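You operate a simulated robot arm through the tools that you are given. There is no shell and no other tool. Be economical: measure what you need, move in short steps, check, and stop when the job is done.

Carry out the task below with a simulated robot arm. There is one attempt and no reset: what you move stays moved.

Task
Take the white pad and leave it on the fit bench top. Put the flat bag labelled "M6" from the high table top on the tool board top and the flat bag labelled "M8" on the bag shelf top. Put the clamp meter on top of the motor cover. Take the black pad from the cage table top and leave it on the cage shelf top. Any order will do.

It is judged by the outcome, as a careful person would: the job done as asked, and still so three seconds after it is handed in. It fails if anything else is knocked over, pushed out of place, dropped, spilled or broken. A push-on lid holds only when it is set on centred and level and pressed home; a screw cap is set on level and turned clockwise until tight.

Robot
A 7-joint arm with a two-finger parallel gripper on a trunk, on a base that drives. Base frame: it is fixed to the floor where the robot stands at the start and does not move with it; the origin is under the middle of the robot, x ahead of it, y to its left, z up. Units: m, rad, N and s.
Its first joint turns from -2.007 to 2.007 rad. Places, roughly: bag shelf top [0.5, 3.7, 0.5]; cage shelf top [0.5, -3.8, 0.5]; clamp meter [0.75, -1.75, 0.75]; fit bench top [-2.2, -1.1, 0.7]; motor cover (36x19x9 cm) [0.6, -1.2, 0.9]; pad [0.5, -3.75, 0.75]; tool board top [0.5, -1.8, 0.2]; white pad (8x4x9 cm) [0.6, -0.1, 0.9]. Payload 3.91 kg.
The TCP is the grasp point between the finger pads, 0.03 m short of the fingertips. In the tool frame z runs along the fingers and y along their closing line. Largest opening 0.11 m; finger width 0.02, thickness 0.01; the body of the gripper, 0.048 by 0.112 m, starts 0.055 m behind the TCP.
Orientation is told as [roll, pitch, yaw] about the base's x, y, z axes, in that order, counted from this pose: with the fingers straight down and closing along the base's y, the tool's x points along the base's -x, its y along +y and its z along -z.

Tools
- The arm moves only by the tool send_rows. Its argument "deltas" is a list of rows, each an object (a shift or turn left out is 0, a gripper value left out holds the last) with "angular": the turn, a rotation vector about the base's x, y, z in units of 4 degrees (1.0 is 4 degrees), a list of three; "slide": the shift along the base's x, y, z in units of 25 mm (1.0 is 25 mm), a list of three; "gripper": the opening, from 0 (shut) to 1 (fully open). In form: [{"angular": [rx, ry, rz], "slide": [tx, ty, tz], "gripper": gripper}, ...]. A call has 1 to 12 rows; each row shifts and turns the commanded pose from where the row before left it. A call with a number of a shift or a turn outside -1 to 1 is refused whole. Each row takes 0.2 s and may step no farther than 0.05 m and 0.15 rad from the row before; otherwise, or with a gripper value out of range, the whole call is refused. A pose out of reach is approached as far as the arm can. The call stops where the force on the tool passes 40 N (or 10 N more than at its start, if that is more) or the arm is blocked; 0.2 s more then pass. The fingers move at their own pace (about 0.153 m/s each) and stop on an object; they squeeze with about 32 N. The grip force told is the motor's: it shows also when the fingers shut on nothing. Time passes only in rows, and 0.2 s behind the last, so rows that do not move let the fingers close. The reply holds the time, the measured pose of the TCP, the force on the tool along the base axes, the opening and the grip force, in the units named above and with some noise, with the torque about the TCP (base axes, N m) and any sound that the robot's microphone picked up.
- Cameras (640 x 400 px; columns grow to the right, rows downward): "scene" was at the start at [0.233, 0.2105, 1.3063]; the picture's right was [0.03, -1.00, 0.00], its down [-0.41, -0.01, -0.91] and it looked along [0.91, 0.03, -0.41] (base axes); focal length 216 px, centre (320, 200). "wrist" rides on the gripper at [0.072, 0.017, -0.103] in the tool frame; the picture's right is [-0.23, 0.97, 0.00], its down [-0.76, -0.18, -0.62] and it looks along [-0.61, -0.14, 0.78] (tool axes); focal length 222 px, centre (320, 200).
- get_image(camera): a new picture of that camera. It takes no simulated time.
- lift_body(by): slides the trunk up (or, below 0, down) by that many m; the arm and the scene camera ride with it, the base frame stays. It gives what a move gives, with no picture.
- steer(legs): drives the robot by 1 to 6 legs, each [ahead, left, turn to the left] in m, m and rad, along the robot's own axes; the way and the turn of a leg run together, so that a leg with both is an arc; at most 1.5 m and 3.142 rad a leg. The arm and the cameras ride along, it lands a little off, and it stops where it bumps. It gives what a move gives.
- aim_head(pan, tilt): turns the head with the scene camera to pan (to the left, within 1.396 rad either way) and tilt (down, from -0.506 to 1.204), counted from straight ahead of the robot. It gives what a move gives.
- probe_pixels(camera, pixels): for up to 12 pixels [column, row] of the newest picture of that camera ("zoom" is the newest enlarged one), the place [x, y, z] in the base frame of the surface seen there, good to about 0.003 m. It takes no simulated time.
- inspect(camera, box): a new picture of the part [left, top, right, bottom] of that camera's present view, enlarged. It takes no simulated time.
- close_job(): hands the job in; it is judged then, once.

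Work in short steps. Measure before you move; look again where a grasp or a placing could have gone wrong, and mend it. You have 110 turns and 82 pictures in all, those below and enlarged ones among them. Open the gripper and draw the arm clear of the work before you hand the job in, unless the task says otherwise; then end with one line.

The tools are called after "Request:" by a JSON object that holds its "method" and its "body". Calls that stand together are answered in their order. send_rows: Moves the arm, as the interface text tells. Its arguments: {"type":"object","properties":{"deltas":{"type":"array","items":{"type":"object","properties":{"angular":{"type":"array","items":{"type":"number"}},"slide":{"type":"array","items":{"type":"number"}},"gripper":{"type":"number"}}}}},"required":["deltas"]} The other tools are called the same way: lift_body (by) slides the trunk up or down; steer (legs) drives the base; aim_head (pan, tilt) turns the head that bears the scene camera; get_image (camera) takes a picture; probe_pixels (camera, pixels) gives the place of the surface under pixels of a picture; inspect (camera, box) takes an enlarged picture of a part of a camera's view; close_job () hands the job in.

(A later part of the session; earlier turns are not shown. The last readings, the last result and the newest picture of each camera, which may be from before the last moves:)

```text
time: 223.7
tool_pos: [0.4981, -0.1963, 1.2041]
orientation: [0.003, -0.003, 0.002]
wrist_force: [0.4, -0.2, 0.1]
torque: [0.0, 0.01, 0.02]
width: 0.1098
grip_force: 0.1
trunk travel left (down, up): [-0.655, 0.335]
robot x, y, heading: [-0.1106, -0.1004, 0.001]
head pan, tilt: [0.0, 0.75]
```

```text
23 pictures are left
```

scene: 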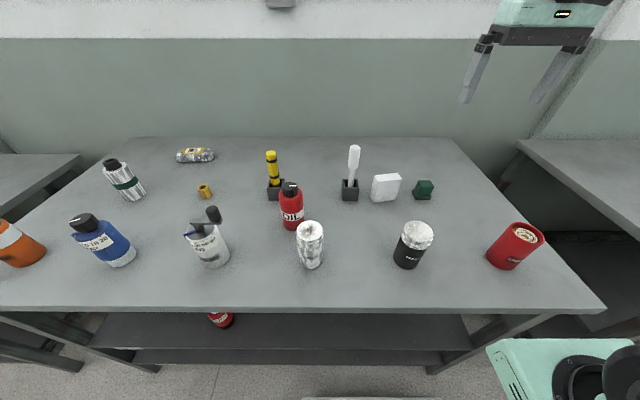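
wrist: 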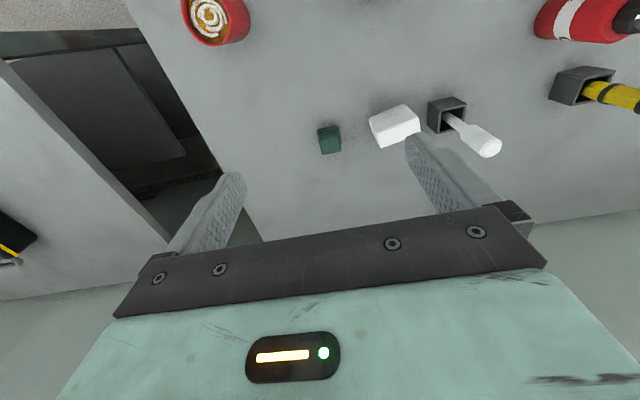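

I probe the pad (white box) and its neighbours: brush holder and green block.

Request:
{"method": "inspect", "body": {"camera": "scene", "box": [320, 130, 450, 220]}}

Request:
{"method": "probe_pixels", "body": {"camera": "scene", "pixels": [[374, 178], [401, 175], [372, 200], [397, 200], [388, 176], [385, 188], [350, 192], [354, 160], [424, 186], [358, 190]]}}

Request:
{"method": "probe_pixels", "body": {"camera": "wrist", "pixels": [[370, 120], [405, 106], [418, 125], [380, 146], [392, 118], [398, 138], [430, 110], [440, 130], [480, 140]]}}

```text
4.44 times, centred on (385, 175) of scene
```

zoom: 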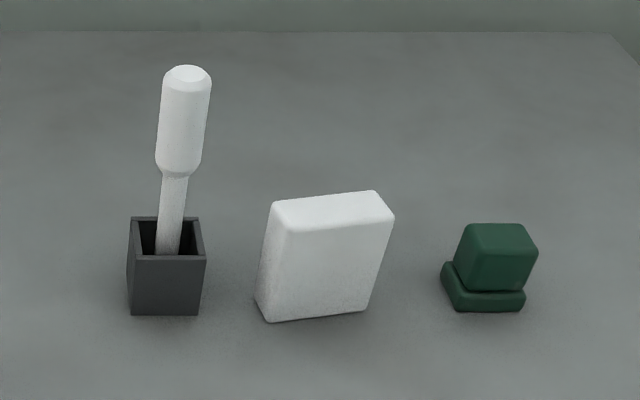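

```text
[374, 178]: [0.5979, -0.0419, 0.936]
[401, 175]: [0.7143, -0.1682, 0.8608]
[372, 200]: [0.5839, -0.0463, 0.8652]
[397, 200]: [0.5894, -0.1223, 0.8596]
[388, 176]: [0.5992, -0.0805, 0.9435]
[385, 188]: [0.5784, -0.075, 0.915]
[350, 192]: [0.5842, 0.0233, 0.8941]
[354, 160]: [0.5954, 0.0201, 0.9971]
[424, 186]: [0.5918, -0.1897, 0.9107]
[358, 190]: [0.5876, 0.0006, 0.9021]
```

```text
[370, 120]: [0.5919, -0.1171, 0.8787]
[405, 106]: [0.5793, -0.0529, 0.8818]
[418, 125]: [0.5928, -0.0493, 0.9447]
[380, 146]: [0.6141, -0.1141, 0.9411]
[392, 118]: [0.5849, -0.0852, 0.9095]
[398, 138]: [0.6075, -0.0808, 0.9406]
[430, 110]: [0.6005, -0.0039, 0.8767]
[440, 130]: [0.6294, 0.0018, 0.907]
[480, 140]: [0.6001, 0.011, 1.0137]
```

Pad is upright, centre (0.602,-0.083), thin along x, yawed ≈11°. I grip across the thickness with yaw ≈101° (camera away from the brush). Turn and move above.

Request:
{"method": "send_rows", "body": {"deltas": [{"slide": [0.8, 0.9, 0], "angular": [0, 0, 1]}, {"slide": [0.8, 0.9, 0], "angular": [0, 0, 1]}, {"slide": [0.8, 0.9, 0], "angular": [0, 0, 1]}, {"slide": [0.8, 0.9, 0], "angular": [0, 0, 1]}, {"slide": [0.96, 0.9, 0], "angular": [0, 0, 1]}, {"angular": [0, 0, 1]}, {"angular": [0, 0, 1]}, {"angular": [0, 0, 1]}, {"angular": [0, 0, 1]}, {"angular": [0, 0, 1]}, {"angular": [0, 0, 1]}, {"angular": [0, 0, 1]}]}}

Request:
{"method": "send_rows", "body": {"deltas": [{"angular": [0, 0, 1]}, {"angular": [0, 0, 1]}, {"angular": [0, 0, 1]}, {"angular": [0, 0, 1]}, {"angular": [0, 0, 1]}, {"angular": [0, 0, 1]}, {"angular": [0, 0, 1]}, {"angular": [0, 0, 1]}, {"slide": [0, 0, -1], "angular": [0, 0, 1]}, {"slide": [0, 0, -1], "angular": [0, 0, 1]}, {"slide": [0, 0, -1], "angular": [0, 0, 1]}, {"slide": [0, 0, -1], "angular": [0, 0, 1]}]}}

Request:
{"method": "send_rows", "body": {"deltas": [{"slide": [0, 0, -1], "angular": [0, 0, 1]}, {"slide": [0, 0, -0.6], "angular": [0, 0, 0.2]}, {}]}}

Request:
{"method": "get_image", "body": {"camera": "wrist"}}

```text
time: 226.3
tool_pos: [0.6012, -0.085, 1.204]
orientation: [0.004, -0.002, 0.842]
wrist_force: [0.4, 0.0, 0.2]
torque: [0.04, 0.02, 0.01]
width: 0.1098
grip_force: 0.0
trunk travel left (down, up): [-0.655, 0.335]
robot x, y, heading: [-0.1142, -0.0973, 0.006]
head pan, tilt: [0.0, 0.75]
```

```text
time: 228.9
tool_pos: [0.6015, -0.0845, 1.1032]
orientation: [0.004, -0.003, 1.679]
wrist_force: [-0.3, 0.0, 0.1]
torque: [-0.01, -0.01, -0.05]
width: 0.1101
grip_force: 0.0
trunk travel left (down, up): [-0.655, 0.335]
robot x, y, heading: [-0.1099, -0.0989, 0.006]
head pan, tilt: [0.0, 0.75]
```

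```text
time: 229.7
tool_pos: [0.6021, -0.0845, 1.0638]
orientation: [0.004, -0.001, 1.764]
wrist_force: [-0.4, -1.1, 0.7]
torque: [0.0, 0.0, 0.03]
width: 0.1101
grip_force: 0.1
trunk travel left (down, up): [-0.655, 0.335]
robot x, y, heading: [-0.1139, -0.1035, 0.002]
head pan, tilt: [0.0, 0.75]
```

```text
21 pictures are left
```

wrist: 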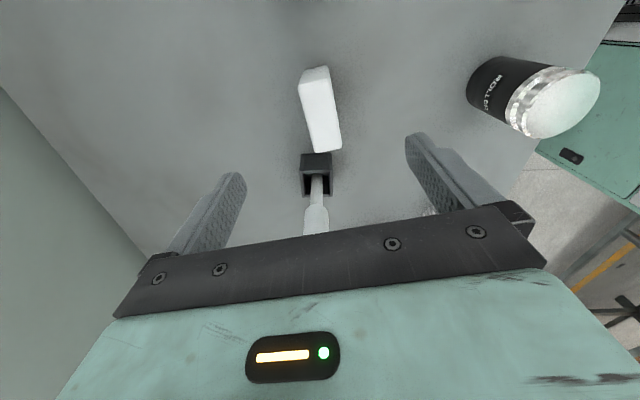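

I check the pad's top face corners.

Request:
{"method": "probe_pixels", "body": {"camera": "wrist", "pixels": [[306, 85], [330, 82], [318, 148], [338, 144], [322, 115], [316, 215]]}}

```text
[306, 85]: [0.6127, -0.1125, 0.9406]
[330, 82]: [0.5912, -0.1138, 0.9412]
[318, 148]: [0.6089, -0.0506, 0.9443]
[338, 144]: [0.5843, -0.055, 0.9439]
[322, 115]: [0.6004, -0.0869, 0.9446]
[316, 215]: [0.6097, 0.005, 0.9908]
```

Pad yaw is ≈5°, centre (0.599,-0.084). I correct the yaw by -5.6°, lower to 0.912 and grip.

Request:
{"method": "send_rows", "body": {"deltas": [{"slide": [-0.12, 0, -1], "angular": [0, 0, -0.7]}, {"slide": [0, 0, -1], "angular": [0, 0, -0.7]}, {"slide": [0, 0, -1]}, {"slide": [0, 0, -1]}, {"slide": [0, 0, -1]}, {"slide": [0, 0, -1]}, {}, {"gripper": 0}, {}, {}, {}, {}]}}

Request:
{"method": "send_rows", "body": {"deltas": [{"slide": [0, 0, 1]}, {"slide": [0, 0, 1]}, {"slide": [0, 0, 1]}, {"slide": [0, 0, 1]}, {"slide": [0, 0, 1]}, {"slide": [0, 0, 1]}, {"slide": [0, 0, 1]}, {"slide": [0, 0, 1]}, {"slide": [0, 0, 1]}, {"slide": [0, 0, 1]}, {"slide": [-0.8, 0, 0.5]}, {}]}}

Request:
{"method": "get_image", "body": {"camera": "wrist"}}

```text
time: 232.3
tool_pos: [0.5992, -0.0855, 0.9139]
orientation: [0.004, -0.003, 1.665]
wrist_force: [-0.3, 0.1, 0.0]
torque: [0.01, 0.01, -0.01]
width: 0.0314
grip_force: 32.0
trunk travel left (down, up): [-0.655, 0.335]
robot x, y, heading: [-0.1106, -0.097, 0.008]
head pan, tilt: [0.0, 0.75]
```

```text
time: 234.9
tool_pos: [0.5791, -0.0832, 1.1765]
orientation: [0.003, -0.002, 1.663]
wrist_force: [0.5, -0.3, 0.1]
torque: [0.0, 0.01, -0.02]
width: 0.0313
grip_force: 32.2
trunk travel left (down, up): [-0.655, 0.335]
robot x, y, heading: [-0.1106, -0.0995, 0.006]
head pan, tilt: [0.0, 0.75]
```

```text
20 pictures are left
```

wrist: 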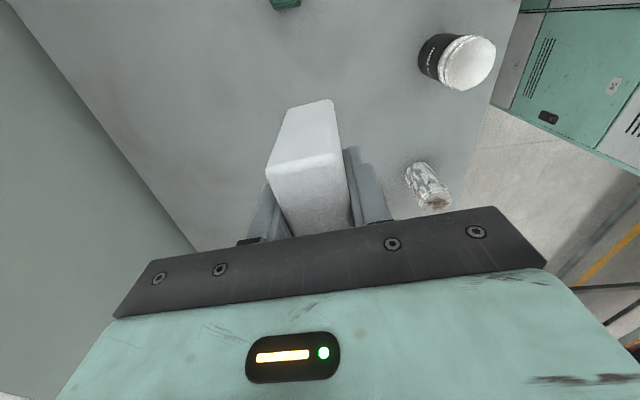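

Pad is held. I back off 0.45 m, turn left 90° in the lane and look toward -x for the fit bench.

Request:
{"method": "steer", "body": {"legs": [[-0.5, 0, 0], [0, -0.3, 0], [0, 0, 1.57]]}}

Request:
{"method": "aim_head", "body": {"pan": 1.39, "tilt": 0.45}}

Request:
{"method": "get_image", "body": {"camera": "scene"}}

```text
time: 243.4
tool_pos: [-0.635, 0.2877, 1.1757]
orientation: [0.004, -0.002, -3.044]
wrist_force: [-1.1, 0.2, -1.0]
torque: [-0.04, -0.05, 0.0]
width: 0.0318
grip_force: 31.9
trunk travel left (down, up): [-0.655, 0.335]
robot x, y, heading: [-0.6156, -0.4022, 1.58]
head pan, tilt: [0.0, 0.75]
```

```text
time: 244.9
tool_pos: [-0.6361, 0.2871, 1.1765]
orientation: [0.003, -0.003, -3.043]
wrist_force: [0.8, -0.9, 0.1]
torque: [0.02, 0.01, 0.03]
width: 0.0318
grip_force: 32.1
trunk travel left (down, up): [-0.655, 0.335]
robot x, y, heading: [-0.6159, -0.4058, 1.583]
head pan, tilt: [1.389, 0.45]
```

```text
19 pictures are left
```

scene: 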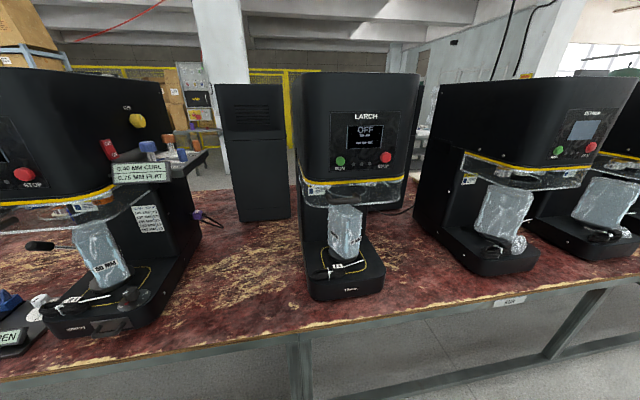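

A bench with machines is opposite. I probe it and read its label.

Request:
{"method": "probe_pixels", "body": {"camera": "scene", "pixels": [[240, 250], [260, 310], [240, 325], [450, 290], [100, 350], [215, 270], [400, 250], [340, 275], [60, 340], [180, 320]]}}

Request:
{"method": "inspect", "body": {"camera": "scene", "box": [440, 260, 580, 340]}}

```text
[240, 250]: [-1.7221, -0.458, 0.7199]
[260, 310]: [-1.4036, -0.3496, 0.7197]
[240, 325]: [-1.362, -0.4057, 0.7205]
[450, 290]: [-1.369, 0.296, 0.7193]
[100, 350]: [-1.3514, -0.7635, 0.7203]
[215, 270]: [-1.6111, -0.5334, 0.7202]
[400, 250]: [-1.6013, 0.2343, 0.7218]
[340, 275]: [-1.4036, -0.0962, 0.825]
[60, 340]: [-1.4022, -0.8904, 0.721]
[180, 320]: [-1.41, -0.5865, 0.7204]
```

```text
4.57 times, centred on (510, 300) of scene
```

zoom: 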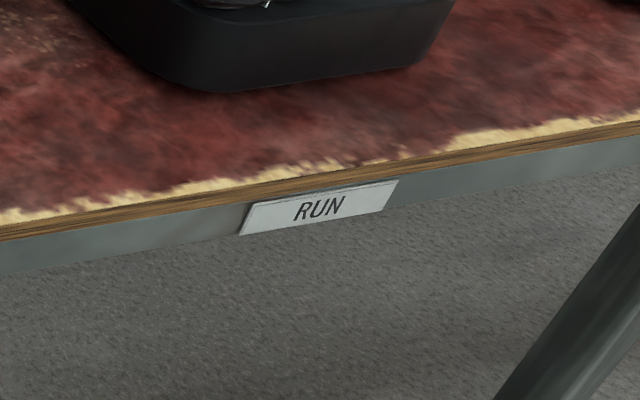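

That is the RUN bench (front edge x≈-1.35). I drive back along the lane to y≈-1.3 and look left again for the FIT bench.

Request:
{"method": "steer", "body": {"legs": [[-1.1, 0, 0]]}}

Request:
{"method": "aim_head", "body": {"pan": 1.39, "tilt": 0.35}}

Request:
{"method": "get_image", "body": {"camera": "scene"}}

```text
time: 250.6
tool_pos: [-0.6225, -0.8195, 1.1764]
orientation: [0.002, -0.002, -3.047]
wrist_force: [0.5, -0.1, -1.0]
torque: [0.04, 0.0, 0.0]
width: 0.0316
grip_force: 32.3
trunk travel left (down, up): [-0.655, 0.335]
robot x, y, heading: [-0.6035, -1.5066, 1.576]
head pan, tilt: [1.389, 0.45]
```

```text
time: 251.2
tool_pos: [-0.6235, -0.8207, 1.1757]
orientation: [0.002, -0.002, -3.047]
wrist_force: [-0.3, -0.4, -0.9]
torque: [0.02, 0.0, 0.02]
width: 0.0316
grip_force: 31.9
trunk travel left (down, up): [-0.655, 0.335]
robot x, y, heading: [-0.608, -1.5098, 1.579]
head pan, tilt: [1.389, 0.351]
```

```text
17 pictures are left
```

scene: 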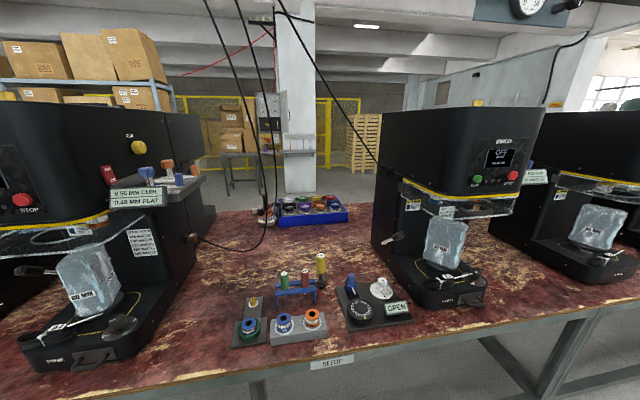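

Label reads SETUP here. I probe depth of this island to see where (-2.2,-1.1) lies.

Request:
{"method": "probe_pixels", "body": {"camera": "scene", "pixels": [[310, 215], [360, 210], [230, 208], [300, 250], [340, 360], [355, 225], [225, 250], [240, 170], [180, 350], [350, 203]]}}

Request:
{"method": "inspect", "body": {"camera": "scene", "box": [180, 130, 440, 300]}}

```text
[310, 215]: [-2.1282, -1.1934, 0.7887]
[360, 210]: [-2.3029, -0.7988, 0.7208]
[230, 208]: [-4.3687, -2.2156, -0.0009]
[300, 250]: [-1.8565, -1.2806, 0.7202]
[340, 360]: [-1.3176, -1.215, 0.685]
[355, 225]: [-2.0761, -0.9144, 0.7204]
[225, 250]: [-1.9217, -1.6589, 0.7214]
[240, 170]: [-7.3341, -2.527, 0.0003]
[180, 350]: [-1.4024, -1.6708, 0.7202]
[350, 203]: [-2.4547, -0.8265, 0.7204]
```

```text
2.35 times, centred on (310, 215) of scene
```

zoom: 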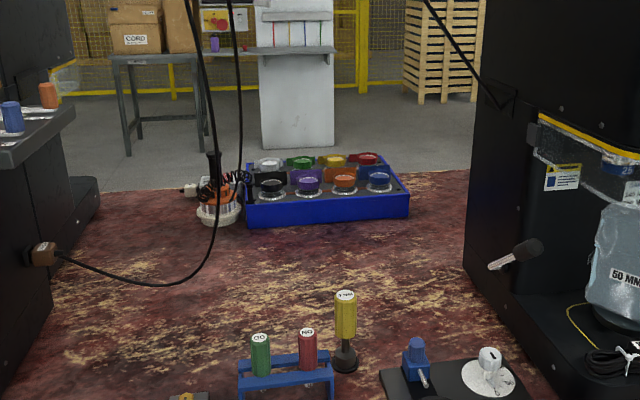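

The island top extends to x≈-2.5; the fit bench (centre x -2.2) is probably its back half, reached from the far side. I look along the lane for the island's end.

Request:
{"method": "aim_head", "body": {"pan": 0.55, "tilt": 0.25}}

Request:
{"method": "get_image", "body": {"camera": "scene"}}

```text
time: 252.4
tool_pos: [-0.6214, -0.8201, 1.1752]
orientation: [0.002, -0.002, -3.048]
wrist_force: [0.5, 0.4, -1.4]
torque: [-0.02, 0.01, 0.04]
width: 0.0314
grip_force: 31.9
trunk travel left (down, up): [-0.655, 0.335]
robot x, y, heading: [-0.6069, -1.5085, 1.572]
head pan, tilt: [0.55, 0.25]
```

```text
15 pictures are left
```

scene: 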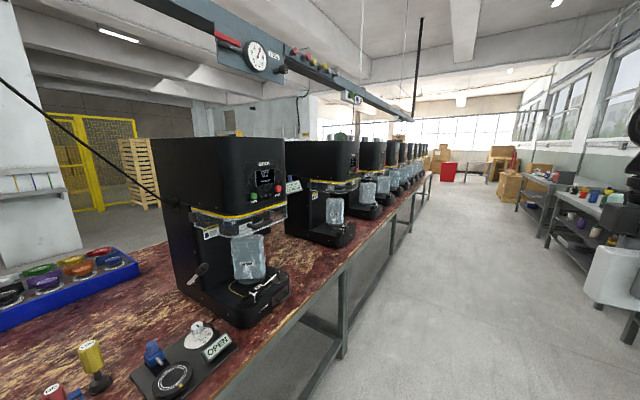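

The island runs far to +y. I turn clockwise to face -y (arm sweeping over the lane side) and look for the other end.

Request:
{"method": "probe_pixels", "body": {"camera": "scene", "pixels": [[432, 172], [425, 185], [345, 355], [75, 245]]}}

Request:
{"method": "steer", "body": {"legs": [[0, 0, -1.57], [0, 0, -1.57]]}}

Request:
{"method": "aim_head", "body": {"pan": -0.5, "tilt": 0.3}}

Request:
{"method": "get_image", "body": {"camera": "scene"}}

```text
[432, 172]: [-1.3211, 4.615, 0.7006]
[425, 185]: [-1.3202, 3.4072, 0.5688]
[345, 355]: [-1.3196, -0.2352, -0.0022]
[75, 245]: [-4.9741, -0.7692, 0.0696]
```

```text
time: 260.5
tool_pos: [-0.5991, -2.199, 1.1766]
orientation: [0.002, -0.002, 0.081]
wrist_force: [0.3, -0.7, 0.3]
torque: [0.01, 0.03, 0.02]
width: 0.0314
grip_force: 31.7
trunk travel left (down, up): [-0.655, 0.335]
robot x, y, heading: [-0.6072, -1.509, -1.575]
head pan, tilt: [0.55, 0.25]
```

```text
time: 261.8
tool_pos: [-0.5979, -2.1986, 1.176]
orientation: [0.004, -0.003, 0.081]
wrist_force: [0.1, 0.5, -1.0]
torque: [-0.03, 0.02, 0.01]
width: 0.0314
grip_force: 31.9
trunk travel left (down, up): [-0.655, 0.335]
robot x, y, heading: [-0.6052, -1.5084, -1.582]
head pan, tilt: [-0.499, 0.3]
```

```text
14 pictures are left
```

scene: 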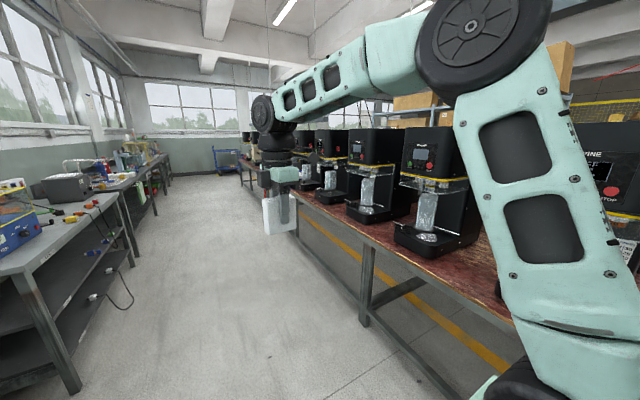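

I probe the island's far end on this side.

Request:
{"method": "probe_pixels", "body": {"camera": "scene", "pixels": [[241, 165], [243, 180], [240, 185], [225, 160], [228, 180], [262, 205], [298, 232], [250, 192]]}}

Request:
{"method": "inspect", "body": {"camera": "scene", "box": [180, 110, 320, 240]}}

```text
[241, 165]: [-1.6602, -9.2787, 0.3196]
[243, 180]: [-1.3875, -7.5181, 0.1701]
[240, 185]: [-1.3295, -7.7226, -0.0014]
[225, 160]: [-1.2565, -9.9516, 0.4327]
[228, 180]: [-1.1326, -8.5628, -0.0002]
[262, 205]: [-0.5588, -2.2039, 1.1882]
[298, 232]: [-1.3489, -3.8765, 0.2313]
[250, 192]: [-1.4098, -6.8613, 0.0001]
```

```text
3.08 times, centred on (250, 175) of scene
```

zoom: 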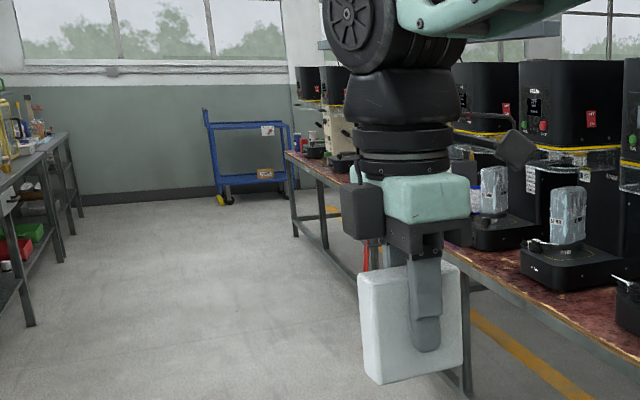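

The island's -y end is at y≈-7.6 with ~1.6 m clear beyond. I drive down the lane, keeping the pad held high.

Request:
{"method": "steer", "body": {"legs": [[1.5, 0, 0.01], [1.5, 0, 0], [1.5, 0, 0], [1.2, 0, 0]]}}

Request:
{"method": "aim_head", "body": {"pan": -0.6, "tilt": 0.35}}

Request:
{"method": "get_image", "body": {"camera": "scene"}}

```text
time: 289.1
tool_pos: [-0.6107, -7.9183, 1.1755]
orientation: [0.004, 0.0, 0.089]
wrist_force: [1.0, 0.0, -1.3]
torque: [0.02, -0.02, 0.02]
width: 0.0313
grip_force: 31.7
trunk travel left (down, up): [-0.655, 0.335]
robot x, y, heading: [-0.6276, -7.2259, -1.574]
head pan, tilt: [-0.499, 0.3]
```

```text
time: 289.7
tool_pos: [-0.6104, -7.9182, 1.1754]
orientation: [0.002, -0.002, 0.09]
wrist_force: [-0.6, 0.6, -0.3]
torque: [-0.02, -0.03, 0.01]
width: 0.0315
grip_force: 32.3
trunk travel left (down, up): [-0.655, 0.335]
robot x, y, heading: [-0.6235, -7.2277, -1.574]
head pan, tilt: [-0.6, 0.351]
```

```text
12 pictures are left
```

scene: 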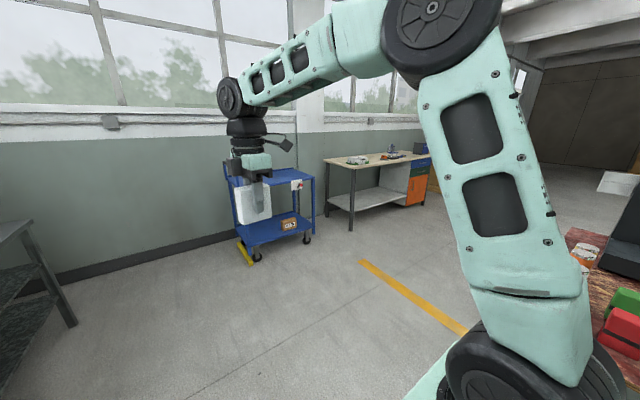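

I probe trolley, workbench and island end to set the path around.

Request:
{"method": "probe_pixels", "body": {"camera": "scene", "pixels": [[250, 262], [316, 225], [350, 228], [428, 205], [572, 232], [565, 250], [435, 185], [600, 180], [440, 290], [605, 245]]}}

```text
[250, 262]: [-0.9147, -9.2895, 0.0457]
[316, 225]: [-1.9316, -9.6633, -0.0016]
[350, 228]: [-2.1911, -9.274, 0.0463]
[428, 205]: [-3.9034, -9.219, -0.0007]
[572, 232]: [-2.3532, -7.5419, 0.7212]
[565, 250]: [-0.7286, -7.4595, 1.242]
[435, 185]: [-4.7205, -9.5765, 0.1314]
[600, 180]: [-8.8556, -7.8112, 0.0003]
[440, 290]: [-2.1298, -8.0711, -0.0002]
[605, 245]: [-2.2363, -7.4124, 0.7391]
```

Corridor is y -7.55 to -9.27. I go ahead 1.0, turn right, ahead 2.75, turn right to face +y, then look.

Request:
{"method": "steer", "body": {"legs": [[1.0, 0, 0], [0, 0, -1.57], [1.4, 0, 0], [1.4, 0, 0], [0, 0, -1.57]]}}

Request:
{"method": "aim_head", "body": {"pan": -0.15, "tilt": 0.3}}

Request:
{"method": "get_image", "body": {"camera": "scene"}}

```text
time: 315.6
tool_pos: [-3.4601, -7.5718, 1.176]
orientation: [0.005, -0.002, -3.017]
wrist_force: [0.3, -0.1, 0.1]
torque: [-0.02, 0.01, -0.02]
width: 0.0317
grip_force: 31.9
trunk travel left (down, up): [-0.655, 0.335]
robot x, y, heading: [-3.4245, -8.2645, 1.605]
head pan, tilt: [-0.6, 0.351]
```

```text
time: 316.5
tool_pos: [-3.4589, -7.5719, 1.1759]
orientation: [0.004, -0.002, -3.017]
wrist_force: [0.1, -0.1, -0.6]
torque: [0.01, 0.0, -0.03]
width: 0.0317
grip_force: 32.1
trunk travel left (down, up): [-0.655, 0.335]
robot x, y, heading: [-3.4182, -8.2605, 1.609]
head pan, tilt: [-0.15, 0.3]
```

```text
11 pictures are left
```

scene: 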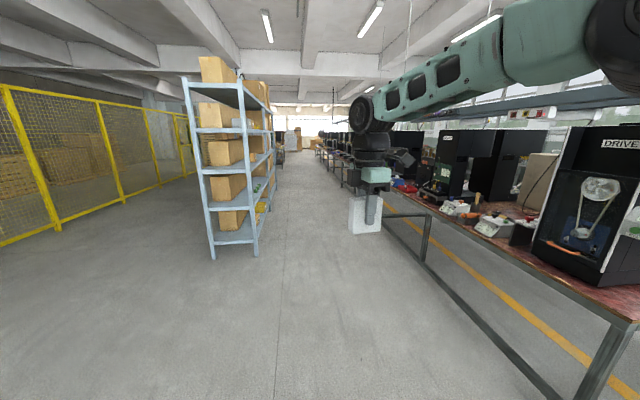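

Racks stand on the left of the aisle; I probe their edge and the aisle ahead.

Request:
{"method": "probe_pixels", "body": {"camera": "scene", "pixels": [[255, 250], [275, 205], [278, 160], [320, 165], [330, 210], [300, 150], [262, 110]]}}

```text
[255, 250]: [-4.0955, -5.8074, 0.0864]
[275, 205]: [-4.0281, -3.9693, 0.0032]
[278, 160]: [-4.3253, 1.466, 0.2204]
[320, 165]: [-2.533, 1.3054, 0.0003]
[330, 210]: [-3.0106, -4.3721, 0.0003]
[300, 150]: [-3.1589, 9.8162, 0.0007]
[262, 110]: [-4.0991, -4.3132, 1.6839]
```

Aisle x -4.03 to -2.45. I correct heading and drive up 6.9 m at x≈-3.35.

Request:
{"method": "steer", "body": {"legs": [[0.2, -0.06, -0.036], [1.5, 0, 0], [1.5, 0, 0], [1.5, 0, 0], [1.5, 0, 0], [0.75, 0, 0]]}}

Request:
{"method": "aim_head", "body": {"pan": -1.35, "tilt": 0.45}}

Request:
{"method": "get_image", "body": {"camera": "scene"}}

```text
time: 349.9
tool_pos: [-3.59, -0.6328, 1.1752]
orientation: [0.005, 0.0, -3.005]
wrist_force: [0.5, 0.2, -0.5]
torque: [-0.01, 0.01, 0.02]
width: 0.0315
grip_force: 31.8
trunk travel left (down, up): [-0.655, 0.335]
robot x, y, heading: [-3.546, -1.3195, 1.617]
head pan, tilt: [-0.15, 0.3]
```

```text
time: 351.3
tool_pos: [-3.589, -0.6305, 1.1761]
orientation: [0.003, -0.003, -3.006]
wrist_force: [0.1, -0.4, -0.3]
torque: [0.0, 0.0, 0.0]
width: 0.0313
grip_force: 31.7
trunk travel left (down, up): [-0.655, 0.335]
robot x, y, heading: [-3.5425, -1.3198, 1.619]
head pan, tilt: [-1.349, 0.45]
```

```text
10 pictures are left
```

scene: 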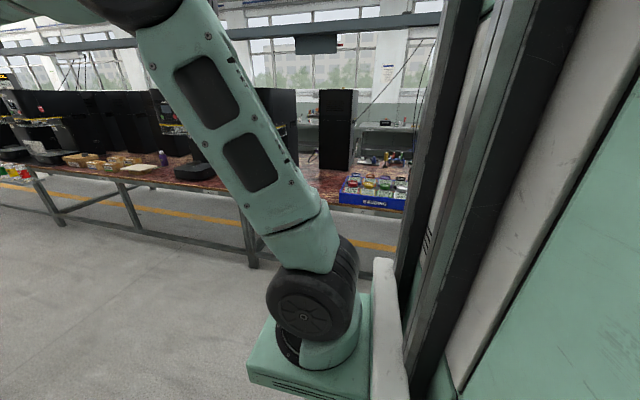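

I turn right to face +x (1.61 rad) and look at the bench back side.

Request:
{"method": "steer", "body": {"legs": [[0, 0, -1.615]]}}

Request:
{"method": "aim_head", "body": {"pan": 0.0, "tilt": 0.5}}

Request:
{"method": "get_image", "body": {"camera": "scene"}}

```text
time: 355.6
tool_pos: [-2.8541, -1.3083, 1.1762]
orientation: [0.003, -0.001, 1.66]
wrist_force: [-0.4, -0.2, -0.5]
torque: [0.0, 0.0, 0.03]
width: 0.0314
grip_force: 32.5
trunk travel left (down, up): [-0.655, 0.335]
robot x, y, heading: [-3.548, -1.3257, -0.0]
head pan, tilt: [-1.349, 0.45]
```

```text
time: 357.1
tool_pos: [-2.8556, -1.3071, 1.1762]
orientation: [0.003, -0.003, 1.659]
wrist_force: [0.1, 0.0, -0.5]
torque: [-0.04, -0.02, 0.01]
width: 0.0316
grip_force: 32.1
trunk travel left (down, up): [-0.655, 0.335]
robot x, y, heading: [-3.545, -1.3189, -0.001]
head pan, tilt: [0.0, 0.499]
```

```text
9 pictures are left
```

scene: 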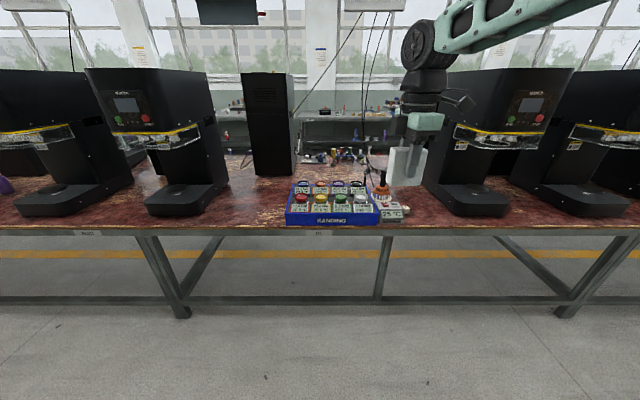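

There is a label below the blue tray (320,233). I zoom on the area and probe the free space left of the tray.

Request:
{"method": "inspect", "body": {"camera": "scene", "box": [200, 150, 420, 245]}}

Request:
{"method": "probe_pixels", "body": {"camera": "scene", "pixels": [[260, 215], [245, 195], [287, 205], [225, 215], [270, 222], [200, 215], [260, 175], [290, 222], [87, 233], [320, 233]]}}

```text
2.91 times, centred on (310, 198) of scene
```

zoom: 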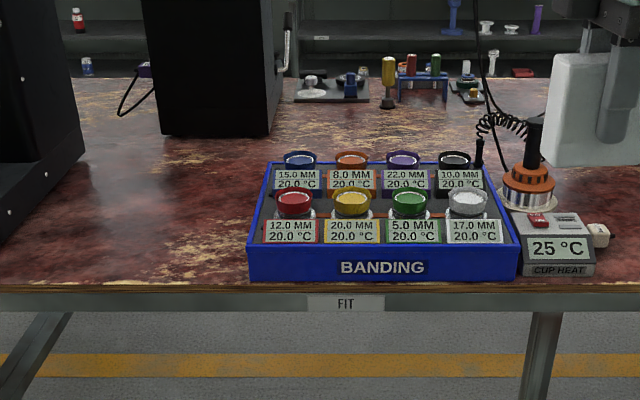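

```text
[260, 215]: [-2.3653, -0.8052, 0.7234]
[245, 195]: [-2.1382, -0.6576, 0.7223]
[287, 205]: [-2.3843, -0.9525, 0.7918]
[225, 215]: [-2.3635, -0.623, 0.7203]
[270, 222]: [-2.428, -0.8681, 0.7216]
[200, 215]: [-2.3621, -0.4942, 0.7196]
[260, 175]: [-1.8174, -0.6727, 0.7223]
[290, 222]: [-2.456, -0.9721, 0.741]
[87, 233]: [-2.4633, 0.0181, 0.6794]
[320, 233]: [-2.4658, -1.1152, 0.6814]
```

Label reads FIT. Free space left of the tray at (-2.28,-0.82). I drive there with the pad high, then lower the trunk.

Request:
{"method": "steer", "body": {"legs": [[0, 0.49, 0], [0.52, 0, 0]]}}

Request:
{"method": "lift_body", "body": {"by": -0.35}}

Request:
{"method": "get_image", "body": {"camera": "scene"}}

```text
time: 362.7
tool_pos: [-2.3291, -0.8265, 1.1758]
orientation: [0.003, -0.002, 1.652]
wrist_force: [0.7, -0.5, -1.2]
torque: [-0.03, 0.02, 0.01]
width: 0.0314
grip_force: 32.1
trunk travel left (down, up): [-0.655, 0.335]
robot x, y, heading: [-3.0158, -0.8351, -0.011]
head pan, tilt: [0.0, 0.499]
```

```text
time: 366.1
tool_pos: [-2.3289, -0.8254, 0.8257]
orientation: [0.002, 0.0, 1.651]
wrist_force: [0.5, -0.7, -0.3]
torque: [-0.02, -0.02, 0.01]
width: 0.0314
grip_force: 32.3
trunk travel left (down, up): [-0.305, 0.685]
robot x, y, heading: [-3.0227, -0.8333, -0.008]
head pan, tilt: [0.0, 0.499]
```

```text
7 pictures are left
```

scene: 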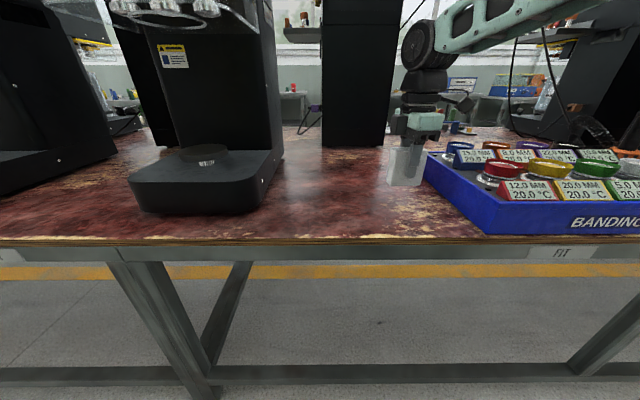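

Clear spot. Shift +2 cm in y and x, lower to ≈0.775, release, and rise.

Request:
{"method": "send_rows", "body": {"deltas": [{"slide": [0.8, 0.6, 0]}, {"slide": [0.4, 0, -0.8]}, {"slide": [0, 0, -0.6]}, {"slide": [0, 0, -0.4]}, {"slide": [0, 0, -0.2]}, {}]}}

```text
time: 367.5
tool_pos: [-2.2989, -0.8108, 0.7762]
orientation: [0.004, -0.001, 1.651]
wrist_force: [-0.3, 0.0, -1.1]
torque: [0.0, -0.01, -0.01]
width: 0.0314
grip_force: 32.0
trunk travel left (down, up): [-0.305, 0.685]
robot x, y, heading: [-3.0179, -0.8332, -0.005]
head pan, tilt: [0.0, 0.499]
```

Creep 2 mm down, release partially, rise 10+ cm, and check.

Request:
{"method": "send_rows", "body": {"deltas": [{"slide": [0, 0, -0.08]}, {}, {"gripper": 0.7}, {}, {}, {"slide": [0, 0, 1]}, {"slide": [0, 0, 1]}, {"slide": [0, 0, 1]}, {"slide": [0, 0, 1]}, {"slide": [0, 0, 1]}, {"slide": [0, 0, 1]}, {}]}}

Request:
{"method": "get_image", "body": {"camera": "wrist"}}

```text
time: 370.1
tool_pos: [-2.2994, -0.8121, 0.9247]
orientation: [0.003, -0.001, 1.652]
wrist_force: [0.4, 1.0, 0.3]
torque: [0.01, -0.03, 0.0]
width: 0.0769
grip_force: 0.0
trunk travel left (down, up): [-0.305, 0.685]
robot x, y, heading: [-3.0222, -0.834, -0.006]
head pan, tilt: [0.0, 0.499]
```

```text
6 pictures are left
```

wrist: 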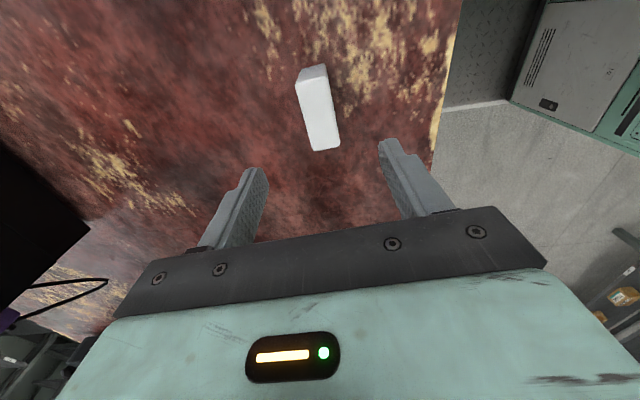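

White pad stands on the fit bench. I raise and retract the arm, back off and return down the aisle sideways (facing +x), in two checked stretches.

Request:
{"method": "send_rows", "body": {"deltas": [{"slide": [0, 0, 1], "gripper": 1}, {"slide": [0, 0, 1]}, {"slide": [-1, 0, 1]}, {"slide": [-1, 0, 1]}, {"slide": [-1, 0, 1]}, {"slide": [-1, 0, 1]}, {"slide": [-1, 0, 0]}, {}]}}

Request:
{"method": "steer", "body": {"legs": [[-0.33, 0, 0.006], [0, -1.5, 0], [0, -1.5, 0]]}}

```text
time: 371.9
tool_pos: [-2.4311, -0.8132, 1.064]
orientation: [0.004, -0.003, 1.652]
wrist_force: [-0.2, -0.3, 0.5]
torque: [-0.01, 0.02, 0.03]
width: 0.1104
grip_force: 0.0
out of reach, approached as far as the arm can: row 6
trunk travel left (down, up): [-0.305, 0.685]
robot x, y, heading: [-3.0168, -0.8362, -0.01]
head pan, tilt: [0.0, 0.499]
```

```text
time: 388.1
tool_pos: [-2.7961, -3.8045, 1.0638]
orientation: [0.003, -0.002, 1.654]
wrist_force: [-0.4, 0.3, -0.2]
torque: [0.0, 0.02, 0.03]
width: 0.1099
grip_force: 0.0
trunk travel left (down, up): [-0.305, 0.685]
robot x, y, heading: [-3.3859, -3.8267, -0.002]
head pan, tilt: [0.0, 0.499]
```

Good track. I continue to y≈-8.35, go ahead to x≈-0.62, correcting slightly toward +x.

Request:
{"method": "steer", "body": {"legs": [[0.04, -1.5, 0.002], [0.02, -1.5, 0], [0.02, -1.5, 0]]}}

Request:
{"method": "steer", "body": {"legs": [[1.4, 0, 0], [1.3, 0, 0]]}}

```text
refused: leg 1 is longer than a leg can be; nothing moved
```

```text
time: 390.9
tool_pos: [-2.4529, -3.8087, 1.0655]
orientation: [0.026, 0.001, 1.659]
wrist_force: [-35.4, -7.9, -11.6]
torque: [0.37, -1.63, -0.05]
width: 0.0921
grip_force: 0.0
trunk travel left (down, up): [-0.305, 0.685]
robot x, y, heading: [-3.031, -3.8276, -0.01]
head pan, tilt: [0.0, 0.499]
stopped in leg 1: the force on the tool passed its limit (the readings are from after the stop); the commanded pose is now the measured one
```

My second leg ran because the first was refused: the hand met a machine at x≈-2.4. I back straight off now and look at what was touched.

Request:
{"method": "steer", "body": {"legs": [[-0.35, 0, 0.008]]}}

Request:
{"method": "get_image", "body": {"camera": "scene"}}

```text
time: 393.2
tool_pos: [-2.7999, -3.8032, 1.064]
orientation: [0.023, 0.0, 1.663]
wrist_force: [0.0, -0.1, -0.3]
torque: [-0.01, 0.0, 0.03]
width: 0.1102
grip_force: 0.0
trunk travel left (down, up): [-0.305, 0.685]
robot x, y, heading: [-3.3817, -3.8268, 0.0]
head pan, tilt: [0.0, 0.499]
```

```text
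5 pictures are left
```

scene: 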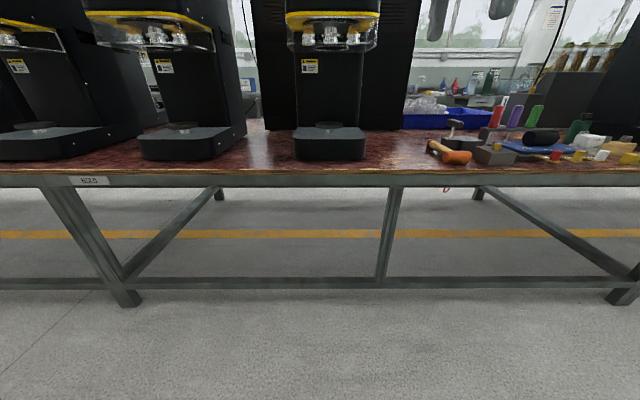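

The machine stands upright and in line. I verify by probing the front bases of neighbouring machines.

Request:
{"method": "probe_pixels", "body": {"camera": "scene", "pixels": [[180, 150], [330, 150], [300, 150], [360, 150], [30, 150], [20, 15], [340, 15], [160, 15]]}}

```text
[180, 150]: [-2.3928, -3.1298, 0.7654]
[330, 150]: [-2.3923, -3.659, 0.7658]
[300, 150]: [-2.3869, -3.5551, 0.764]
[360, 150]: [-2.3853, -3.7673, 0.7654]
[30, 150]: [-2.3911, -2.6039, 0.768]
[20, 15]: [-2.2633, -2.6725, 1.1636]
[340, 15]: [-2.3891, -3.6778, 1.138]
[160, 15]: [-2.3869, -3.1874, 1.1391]
```

All machine fronts are at x=-2.39, so nothing shifted. I continue down the aisle with legs within the limit, one call at a time.

Request:
{"method": "steer", "body": {"legs": [[0.02, -1.49, 0], [0.02, -1.49, 0], [0.02, -1.49, 0]]}}

```text
time: 414.5
tool_pos: [-2.7229, -8.2626, 1.065]
orientation: [0.022, 0.001, 1.672]
wrist_force: [0.3, 0.4, 1.1]
torque: [-0.02, 0.02, -0.05]
width: 0.11
grip_force: 0.0
trunk travel left (down, up): [-0.305, 0.685]
robot x, y, heading: [-3.3027, -8.2916, 0.007]
head pan, tilt: [0.0, 0.499]
```

At y -8.29, clear of the island end (-7.55). Drive ahead 2.68 m through the corridor.

Request:
{"method": "steer", "body": {"legs": [[1.34, -0.03, -0.007], [1.34, 0, 0]]}}

```text
time: 427.5
tool_pos: [-0.045, -8.3156, 1.065]
orientation: [0.024, 0.0, 1.656]
wrist_force: [0.0, 0.2, -0.4]
torque: [0.02, 0.0, -0.01]
width: 0.1101
grip_force: 0.0
trunk travel left (down, up): [-0.305, 0.685]
robot x, y, heading: [-0.6255, -8.3365, -0.011]
head pan, tilt: [0.0, 0.499]
```

Now left along the lane 4.5 m to face the cage table.

Request:
{"method": "steer", "body": {"legs": [[0, 1.5, 0.008], [0, 1.5, 0], [0, 1.5, 0]]}}

Request:
{"method": "aim_head", "body": {"pan": 0.0, "tilt": 0.55}}

Request:
{"method": "get_image", "body": {"camera": "scene"}}

```text
time: 449.0
tool_pos: [-0.0494, -3.7976, 1.0638]
orientation: [0.022, 0.002, 1.669]
wrist_force: [-0.7, -0.5, 0.3]
torque: [0.01, 0.0, 0.04]
width: 0.1099
grip_force: 0.1
trunk travel left (down, up): [-0.305, 0.685]
robot x, y, heading: [-0.6295, -3.8246, 0.003]
head pan, tilt: [0.0, 0.499]
```

```text
time: 449.7
tool_pos: [-0.0488, -3.7988, 1.0643]
orientation: [0.02, -0.001, 1.667]
wrist_force: [-0.6, 0.6, -0.1]
torque: [0.04, 0.01, -0.01]
width: 0.1102
grip_force: 0.0
trunk travel left (down, up): [-0.305, 0.685]
robot x, y, heading: [-0.6308, -3.8254, 0.003]
head pan, tilt: [0.0, 0.55]
```

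```text
4 pictures are left
```

scene: 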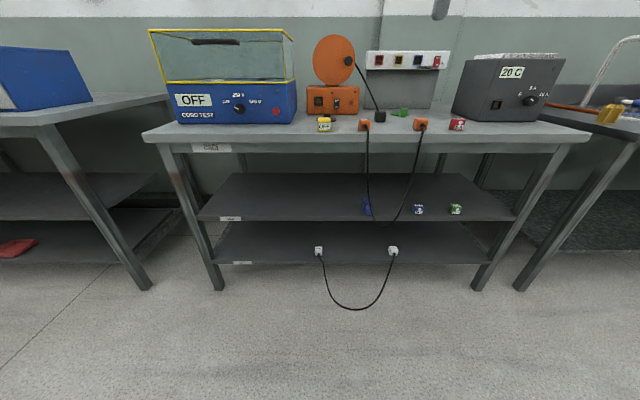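

I zoom on the tabletop to find the black pad, near (380,115).

Request:
{"method": "inspect", "body": {"camera": "scene", "box": [300, 80, 480, 220]}}

Request:
{"method": "probe_pixels", "body": {"camera": "scene", "pixels": [[380, 115], [400, 112], [325, 124], [365, 125], [421, 124], [457, 125], [375, 119], [385, 119], [367, 208], [418, 210], [330, 200], [345, 150]]}}

```text
2.86 times, centred on (390, 150) of scene
```

zoom: 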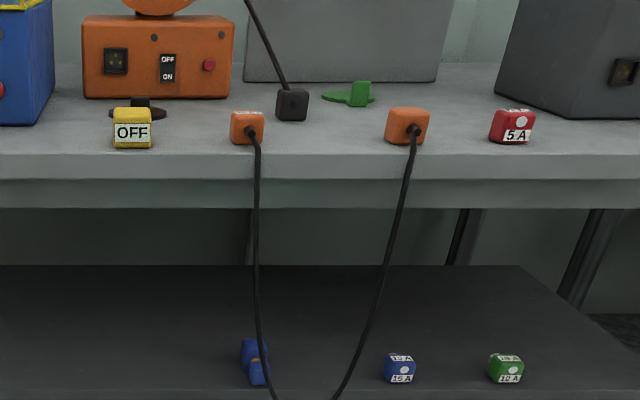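

```text
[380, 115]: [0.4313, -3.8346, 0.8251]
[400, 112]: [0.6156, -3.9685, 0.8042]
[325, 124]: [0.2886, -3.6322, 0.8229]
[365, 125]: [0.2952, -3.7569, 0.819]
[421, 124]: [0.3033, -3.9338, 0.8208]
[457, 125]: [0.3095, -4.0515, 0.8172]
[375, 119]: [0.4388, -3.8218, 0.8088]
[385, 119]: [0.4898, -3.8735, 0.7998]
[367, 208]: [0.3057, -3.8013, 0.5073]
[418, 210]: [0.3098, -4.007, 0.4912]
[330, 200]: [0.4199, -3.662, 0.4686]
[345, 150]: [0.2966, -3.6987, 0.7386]
```

Besides the corded black plug there is a dark pad on a disc behind the yellow "OFF" block; I probe both in the zoom.

Request:
{"method": "probe_pixels", "body": {"camera": "zoom", "pixels": [[140, 102], [160, 113], [113, 114], [292, 105], [280, 97], [303, 115], [350, 95], [330, 97], [370, 98], [132, 113], [250, 117], [132, 147]]}}

```text
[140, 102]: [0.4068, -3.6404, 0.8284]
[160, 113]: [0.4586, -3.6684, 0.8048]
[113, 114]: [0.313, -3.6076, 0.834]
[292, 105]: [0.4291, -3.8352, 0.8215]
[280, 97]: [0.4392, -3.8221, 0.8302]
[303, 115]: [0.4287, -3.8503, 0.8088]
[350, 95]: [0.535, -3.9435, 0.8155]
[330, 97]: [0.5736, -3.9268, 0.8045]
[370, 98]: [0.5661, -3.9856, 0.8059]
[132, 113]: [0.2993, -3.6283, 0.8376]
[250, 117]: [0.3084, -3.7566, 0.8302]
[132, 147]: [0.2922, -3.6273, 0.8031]
```

I move closer for a wrist view: raise trunk 0.15, drive ahead 0.4 m and left 0.1.

Request:
{"method": "lift_body", "body": {"by": 0.15}}

Request:
{"method": "steer", "body": {"legs": [[0.42, 0.11, 0]]}}

Request:
{"method": "get_image", "body": {"camera": "wrist"}}

```text
time: 451.4
tool_pos: [-0.0492, -3.7979, 1.2152]
orientation: [0.022, 0.0, 1.667]
wrist_force: [-0.2, -0.2, 1.0]
torque: [-0.01, 0.01, 0.0]
width: 0.11
grip_force: 0.1
trunk travel left (down, up): [-0.455, 0.535]
robot x, y, heading: [-0.6328, -3.8256, -0.001]
head pan, tilt: [0.0, 0.55]
```

```text
time: 454.1
tool_pos: [0.3686, -3.69, 1.2138]
orientation: [0.023, 0.0, 1.666]
wrist_force: [0.0, 0.1, 0.1]
torque: [0.02, -0.02, 0.0]
width: 0.11
grip_force: 0.1
trunk travel left (down, up): [-0.455, 0.535]
robot x, y, heading: [-0.2133, -3.7131, -0.0]
head pan, tilt: [0.0, 0.55]
```

```text
2 pictures are left
```

wrist: 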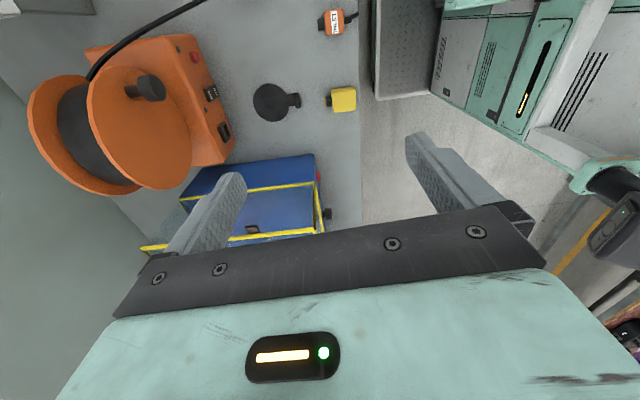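

The black pad is the disc with a tab at (270,102)–(297,100), next to the yellow block (343,100). I probe its outline and heights.

Request:
{"method": "probe_pixels", "body": {"camera": "wrist", "pixels": [[268, 102], [255, 102], [285, 100], [296, 95], [297, 104], [270, 84], [272, 120], [290, 100], [300, 100], [329, 101], [343, 88], [318, 170]]}}

```text
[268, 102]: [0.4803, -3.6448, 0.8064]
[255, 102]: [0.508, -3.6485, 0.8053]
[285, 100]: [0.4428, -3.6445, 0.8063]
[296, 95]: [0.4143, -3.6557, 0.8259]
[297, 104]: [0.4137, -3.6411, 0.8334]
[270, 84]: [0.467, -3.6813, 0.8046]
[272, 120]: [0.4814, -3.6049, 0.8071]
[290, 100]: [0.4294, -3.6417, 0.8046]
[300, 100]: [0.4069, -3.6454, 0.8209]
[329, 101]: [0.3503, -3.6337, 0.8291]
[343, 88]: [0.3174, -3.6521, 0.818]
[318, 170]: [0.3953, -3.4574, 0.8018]
```

The pad's tab (≈0.412,-3.647, up to z 0.835) can be gripped along y. I back off, turn to yaw 0, and tilt 30° (keeps the camera above the yellow block).

Request:
{"method": "steer", "body": {"legs": [[-0.4, 0, 0]]}}

Request:
{"method": "send_rows", "body": {"deltas": [{"angular": [0, 0, -1]}, {"angular": [0, 0, -1]}, {"angular": [0, 0, -1]}, {"angular": [0, 0, -1]}, {"angular": [0, 0, -1]}, {"angular": [0, 0, -1]}, {"angular": [0, 0, -1]}, {"angular": [0, 0, -1]}, {"angular": [0, 0, -1]}, {"angular": [0, 0, -1]}, {"angular": [0, 0, -1]}, {"angular": [0, 0, -1]}]}}

Request:
{"method": "send_rows", "body": {"deltas": [{"angular": [0, 0, -1]}, {"angular": [0, 0, -1]}, {"angular": [0, 0, -1]}, {"angular": [0, 0, -1]}, {"angular": [0, 0, -1]}, {"angular": [0, 0, -1]}, {"angular": [0, 0, -1]}, {"angular": [0, 0, -1]}, {"angular": [0, 0, -1]}, {"angular": [0, 0, -1]}, {"angular": [0, 0, -1]}, {"angular": [-0.33, 0, -0.87]}]}}

Request:
{"method": "lift_body", "body": {"by": -0.15}}

Request:
{"method": "send_rows", "body": {"deltas": [{"angular": [0, -1, 0]}, {"angular": [0, -1, 0]}, {"angular": [0, -1, 0]}, {"angular": [0, -1, 0]}, {"angular": [0, -1, 0]}, {"angular": [0, -1, 0]}, {"angular": [0, -1, 0]}, {"angular": [0, -0.5, 0]}, {}]}}

```text
time: 456.6
tool_pos: [-0.034, -3.6897, 1.2152]
orientation: [0.023, 0.0, 1.665]
wrist_force: [0.3, -0.3, -0.1]
torque: [-0.01, 0.0, 0.01]
width: 0.11
grip_force: 0.1
trunk travel left (down, up): [-0.455, 0.535]
robot x, y, heading: [-0.6153, -3.7142, -0.002]
head pan, tilt: [0.0, 0.55]
```

```text
time: 459.1
tool_pos: [-0.0349, -3.6894, 1.2147]
orientation: [0.024, 0.0, 0.823]
wrist_force: [0.0, 0.8, 0.4]
torque: [-0.01, 0.0, 0.0]
width: 0.1099
grip_force: 0.1
trunk travel left (down, up): [-0.455, 0.535]
robot x, y, heading: [-0.615, -3.713, -0.006]
head pan, tilt: [0.0, 0.55]
```

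```text
time: 461.8
tool_pos: [-0.034, -3.6896, 1.2149]
orientation: [0.0, 0.0, -0.002]
wrist_force: [0.1, -0.1, -0.4]
torque: [0.0, -0.01, -0.03]
width: 0.1099
grip_force: 0.0
trunk travel left (down, up): [-0.455, 0.535]
robot x, y, heading: [-0.615, -3.7154, -0.004]
head pan, tilt: [0.0, 0.55]
```

```text
time: 463.5
tool_pos: [-0.0339, -3.6897, 1.0647]
orientation: [0.0, -0.001, -0.004]
wrist_force: [-0.2, 0.2, 0.6]
torque: [0.02, 0.02, 0.0]
width: 0.1102
grip_force: 0.0
trunk travel left (down, up): [-0.305, 0.685]
robot x, y, heading: [-0.614, -3.7114, -0.006]
head pan, tilt: [0.0, 0.55]
```

```text
time: 465.5
tool_pos: [-0.0342, -3.6911, 1.0646]
orientation: [0.002, -0.524, -0.005]
wrist_force: [1.1, -0.6, -0.4]
torque: [0.0, 0.0, 0.0]
width: 0.1101
grip_force: 0.2
trunk travel left (down, up): [-0.305, 0.685]
robot x, y, heading: [-0.6144, -3.7122, -0.004]
head pan, tilt: [0.0, 0.55]
```

Tilt 30° reached. I drive ahead 0.42 m and left 0.04 to come above the tab.

Request:
{"method": "steer", "body": {"legs": [[0.42, 0.042, 0.003]]}}

```text
time: 468.1
tool_pos: [0.3884, -3.6523, 1.0652]
orientation: [0.004, -0.523, -0.005]
wrist_force: [0.7, -0.2, 0.0]
torque: [0.05, -0.01, 0.01]
width: 0.1099
grip_force: 0.2
trunk travel left (down, up): [-0.305, 0.685]
robot x, y, heading: [-0.192, -3.6726, -0.005]
head pan, tilt: [0.0, 0.55]
```

Lower to z≈0.915 above the tab (x 0.400,y -3.645) with a narrower opening, and check with one wrist picture.

Request:
{"method": "send_rows", "body": {"deltas": [{"slide": [0.48, 0.3, -1], "gripper": 0.65}, {"slide": [0, 0, -1]}, {"slide": [0, 0, -1]}, {"slide": [0, 0, -1]}, {"slide": [0, 0, -1]}, {"slide": [0, 0, -1]}, {}]}}

Request:
{"method": "get_image", "body": {"camera": "wrist"}}

```text
time: 469.7
tool_pos: [0.3994, -3.6448, 0.9158]
orientation: [0.004, -0.523, -0.005]
wrist_force: [0.1, -0.6, -0.4]
torque: [0.03, -0.01, 0.01]
width: 0.0714
grip_force: 0.0
trunk travel left (down, up): [-0.305, 0.685]
robot x, y, heading: [-0.1942, -3.6701, -0.004]
head pan, tilt: [0.0, 0.55]
```

```text
1 pictures are left
```

wrist: 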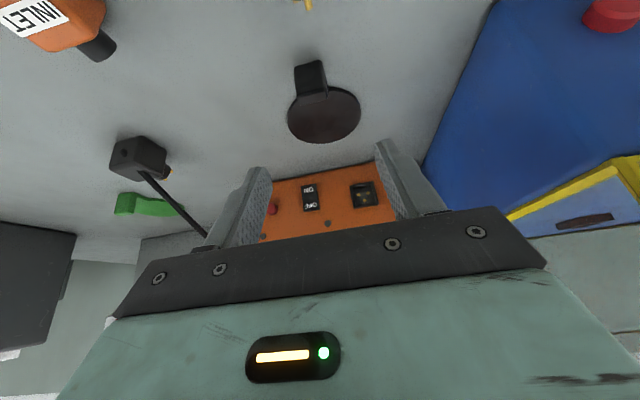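

I probe the tab precisely.

Request:
{"method": "probe_pixels", "body": {"camera": "wrist", "pixels": [[310, 68], [298, 80], [325, 78], [312, 90], [300, 95], [325, 92], [296, 66], [321, 64], [325, 115], [292, 120], [358, 115]]}}

```text
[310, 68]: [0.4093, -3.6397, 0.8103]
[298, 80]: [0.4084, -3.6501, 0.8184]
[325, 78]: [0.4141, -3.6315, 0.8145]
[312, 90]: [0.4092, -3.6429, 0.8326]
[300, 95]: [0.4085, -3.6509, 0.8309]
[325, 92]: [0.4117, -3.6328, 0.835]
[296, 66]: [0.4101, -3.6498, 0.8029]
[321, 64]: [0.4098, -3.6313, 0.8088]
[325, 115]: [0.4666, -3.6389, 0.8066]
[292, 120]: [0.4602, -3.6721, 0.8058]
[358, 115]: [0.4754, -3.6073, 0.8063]
```

Tab: y -3.651…-3.632, front face x 0.409. I lower to (0.408,-3.641,0.838) and close.

Request:
{"method": "send_rows", "body": {"deltas": [{"slide": [0.35, 0.15, -1]}, {"slide": [0, 0, -1]}, {"slide": [0, 0, -0.7]}, {"slide": [0, 0, -0.4]}, {}, {"gripper": 0}, {}, {}, {}, {}]}}

```text
time: 471.9
tool_pos: [0.4094, -3.6398, 0.8377]
orientation: [0.002, -0.524, -0.005]
wrist_force: [0.6, 0.7, 0.0]
torque: [-0.03, 0.02, 0.01]
width: 0.0228
grip_force: 31.6
trunk travel left (down, up): [-0.305, 0.685]
robot x, y, heading: [-0.192, -3.672, -0.003]
head pan, tilt: [0.0, 0.55]
```

Gripped (23 mm). I lift 10 cm, and back off straight.

Request:
{"method": "send_rows", "body": {"deltas": [{"slide": [0, 0, 0.6]}, {"slide": [0, 0, 1]}, {"slide": [0, 0, 1]}, {"slide": [0, 0, 1]}, {"slide": [0, 0, 1]}, {}]}}

Request:
{"method": "steer", "body": {"legs": [[-0.45, 0, 0.003]]}}

```text
time: 473.3
tool_pos: [0.4085, -3.6397, 0.9513]
orientation: [0.003, -0.522, -0.006]
wrist_force: [-1.1, 0.4, -0.3]
torque: [0.0, 0.0, 0.0]
width: 0.0231
grip_force: 32.4
trunk travel left (down, up): [-0.305, 0.685]
robot x, y, heading: [-0.193, -3.6778, -0.004]
head pan, tilt: [0.0, 0.55]
```

```text
time: 476.0
tool_pos: [-0.0398, -3.6367, 0.952]
orientation: [0.002, -0.521, 0.0]
wrist_force: [0.7, 0.5, -0.6]
torque: [-0.01, 0.01, 0.02]
width: 0.0229
grip_force: 31.9
trunk travel left (down, up): [-0.305, 0.685]
robot x, y, heading: [-0.645, -3.6716, -0.0]
head pan, tilt: [0.0, 0.55]
```

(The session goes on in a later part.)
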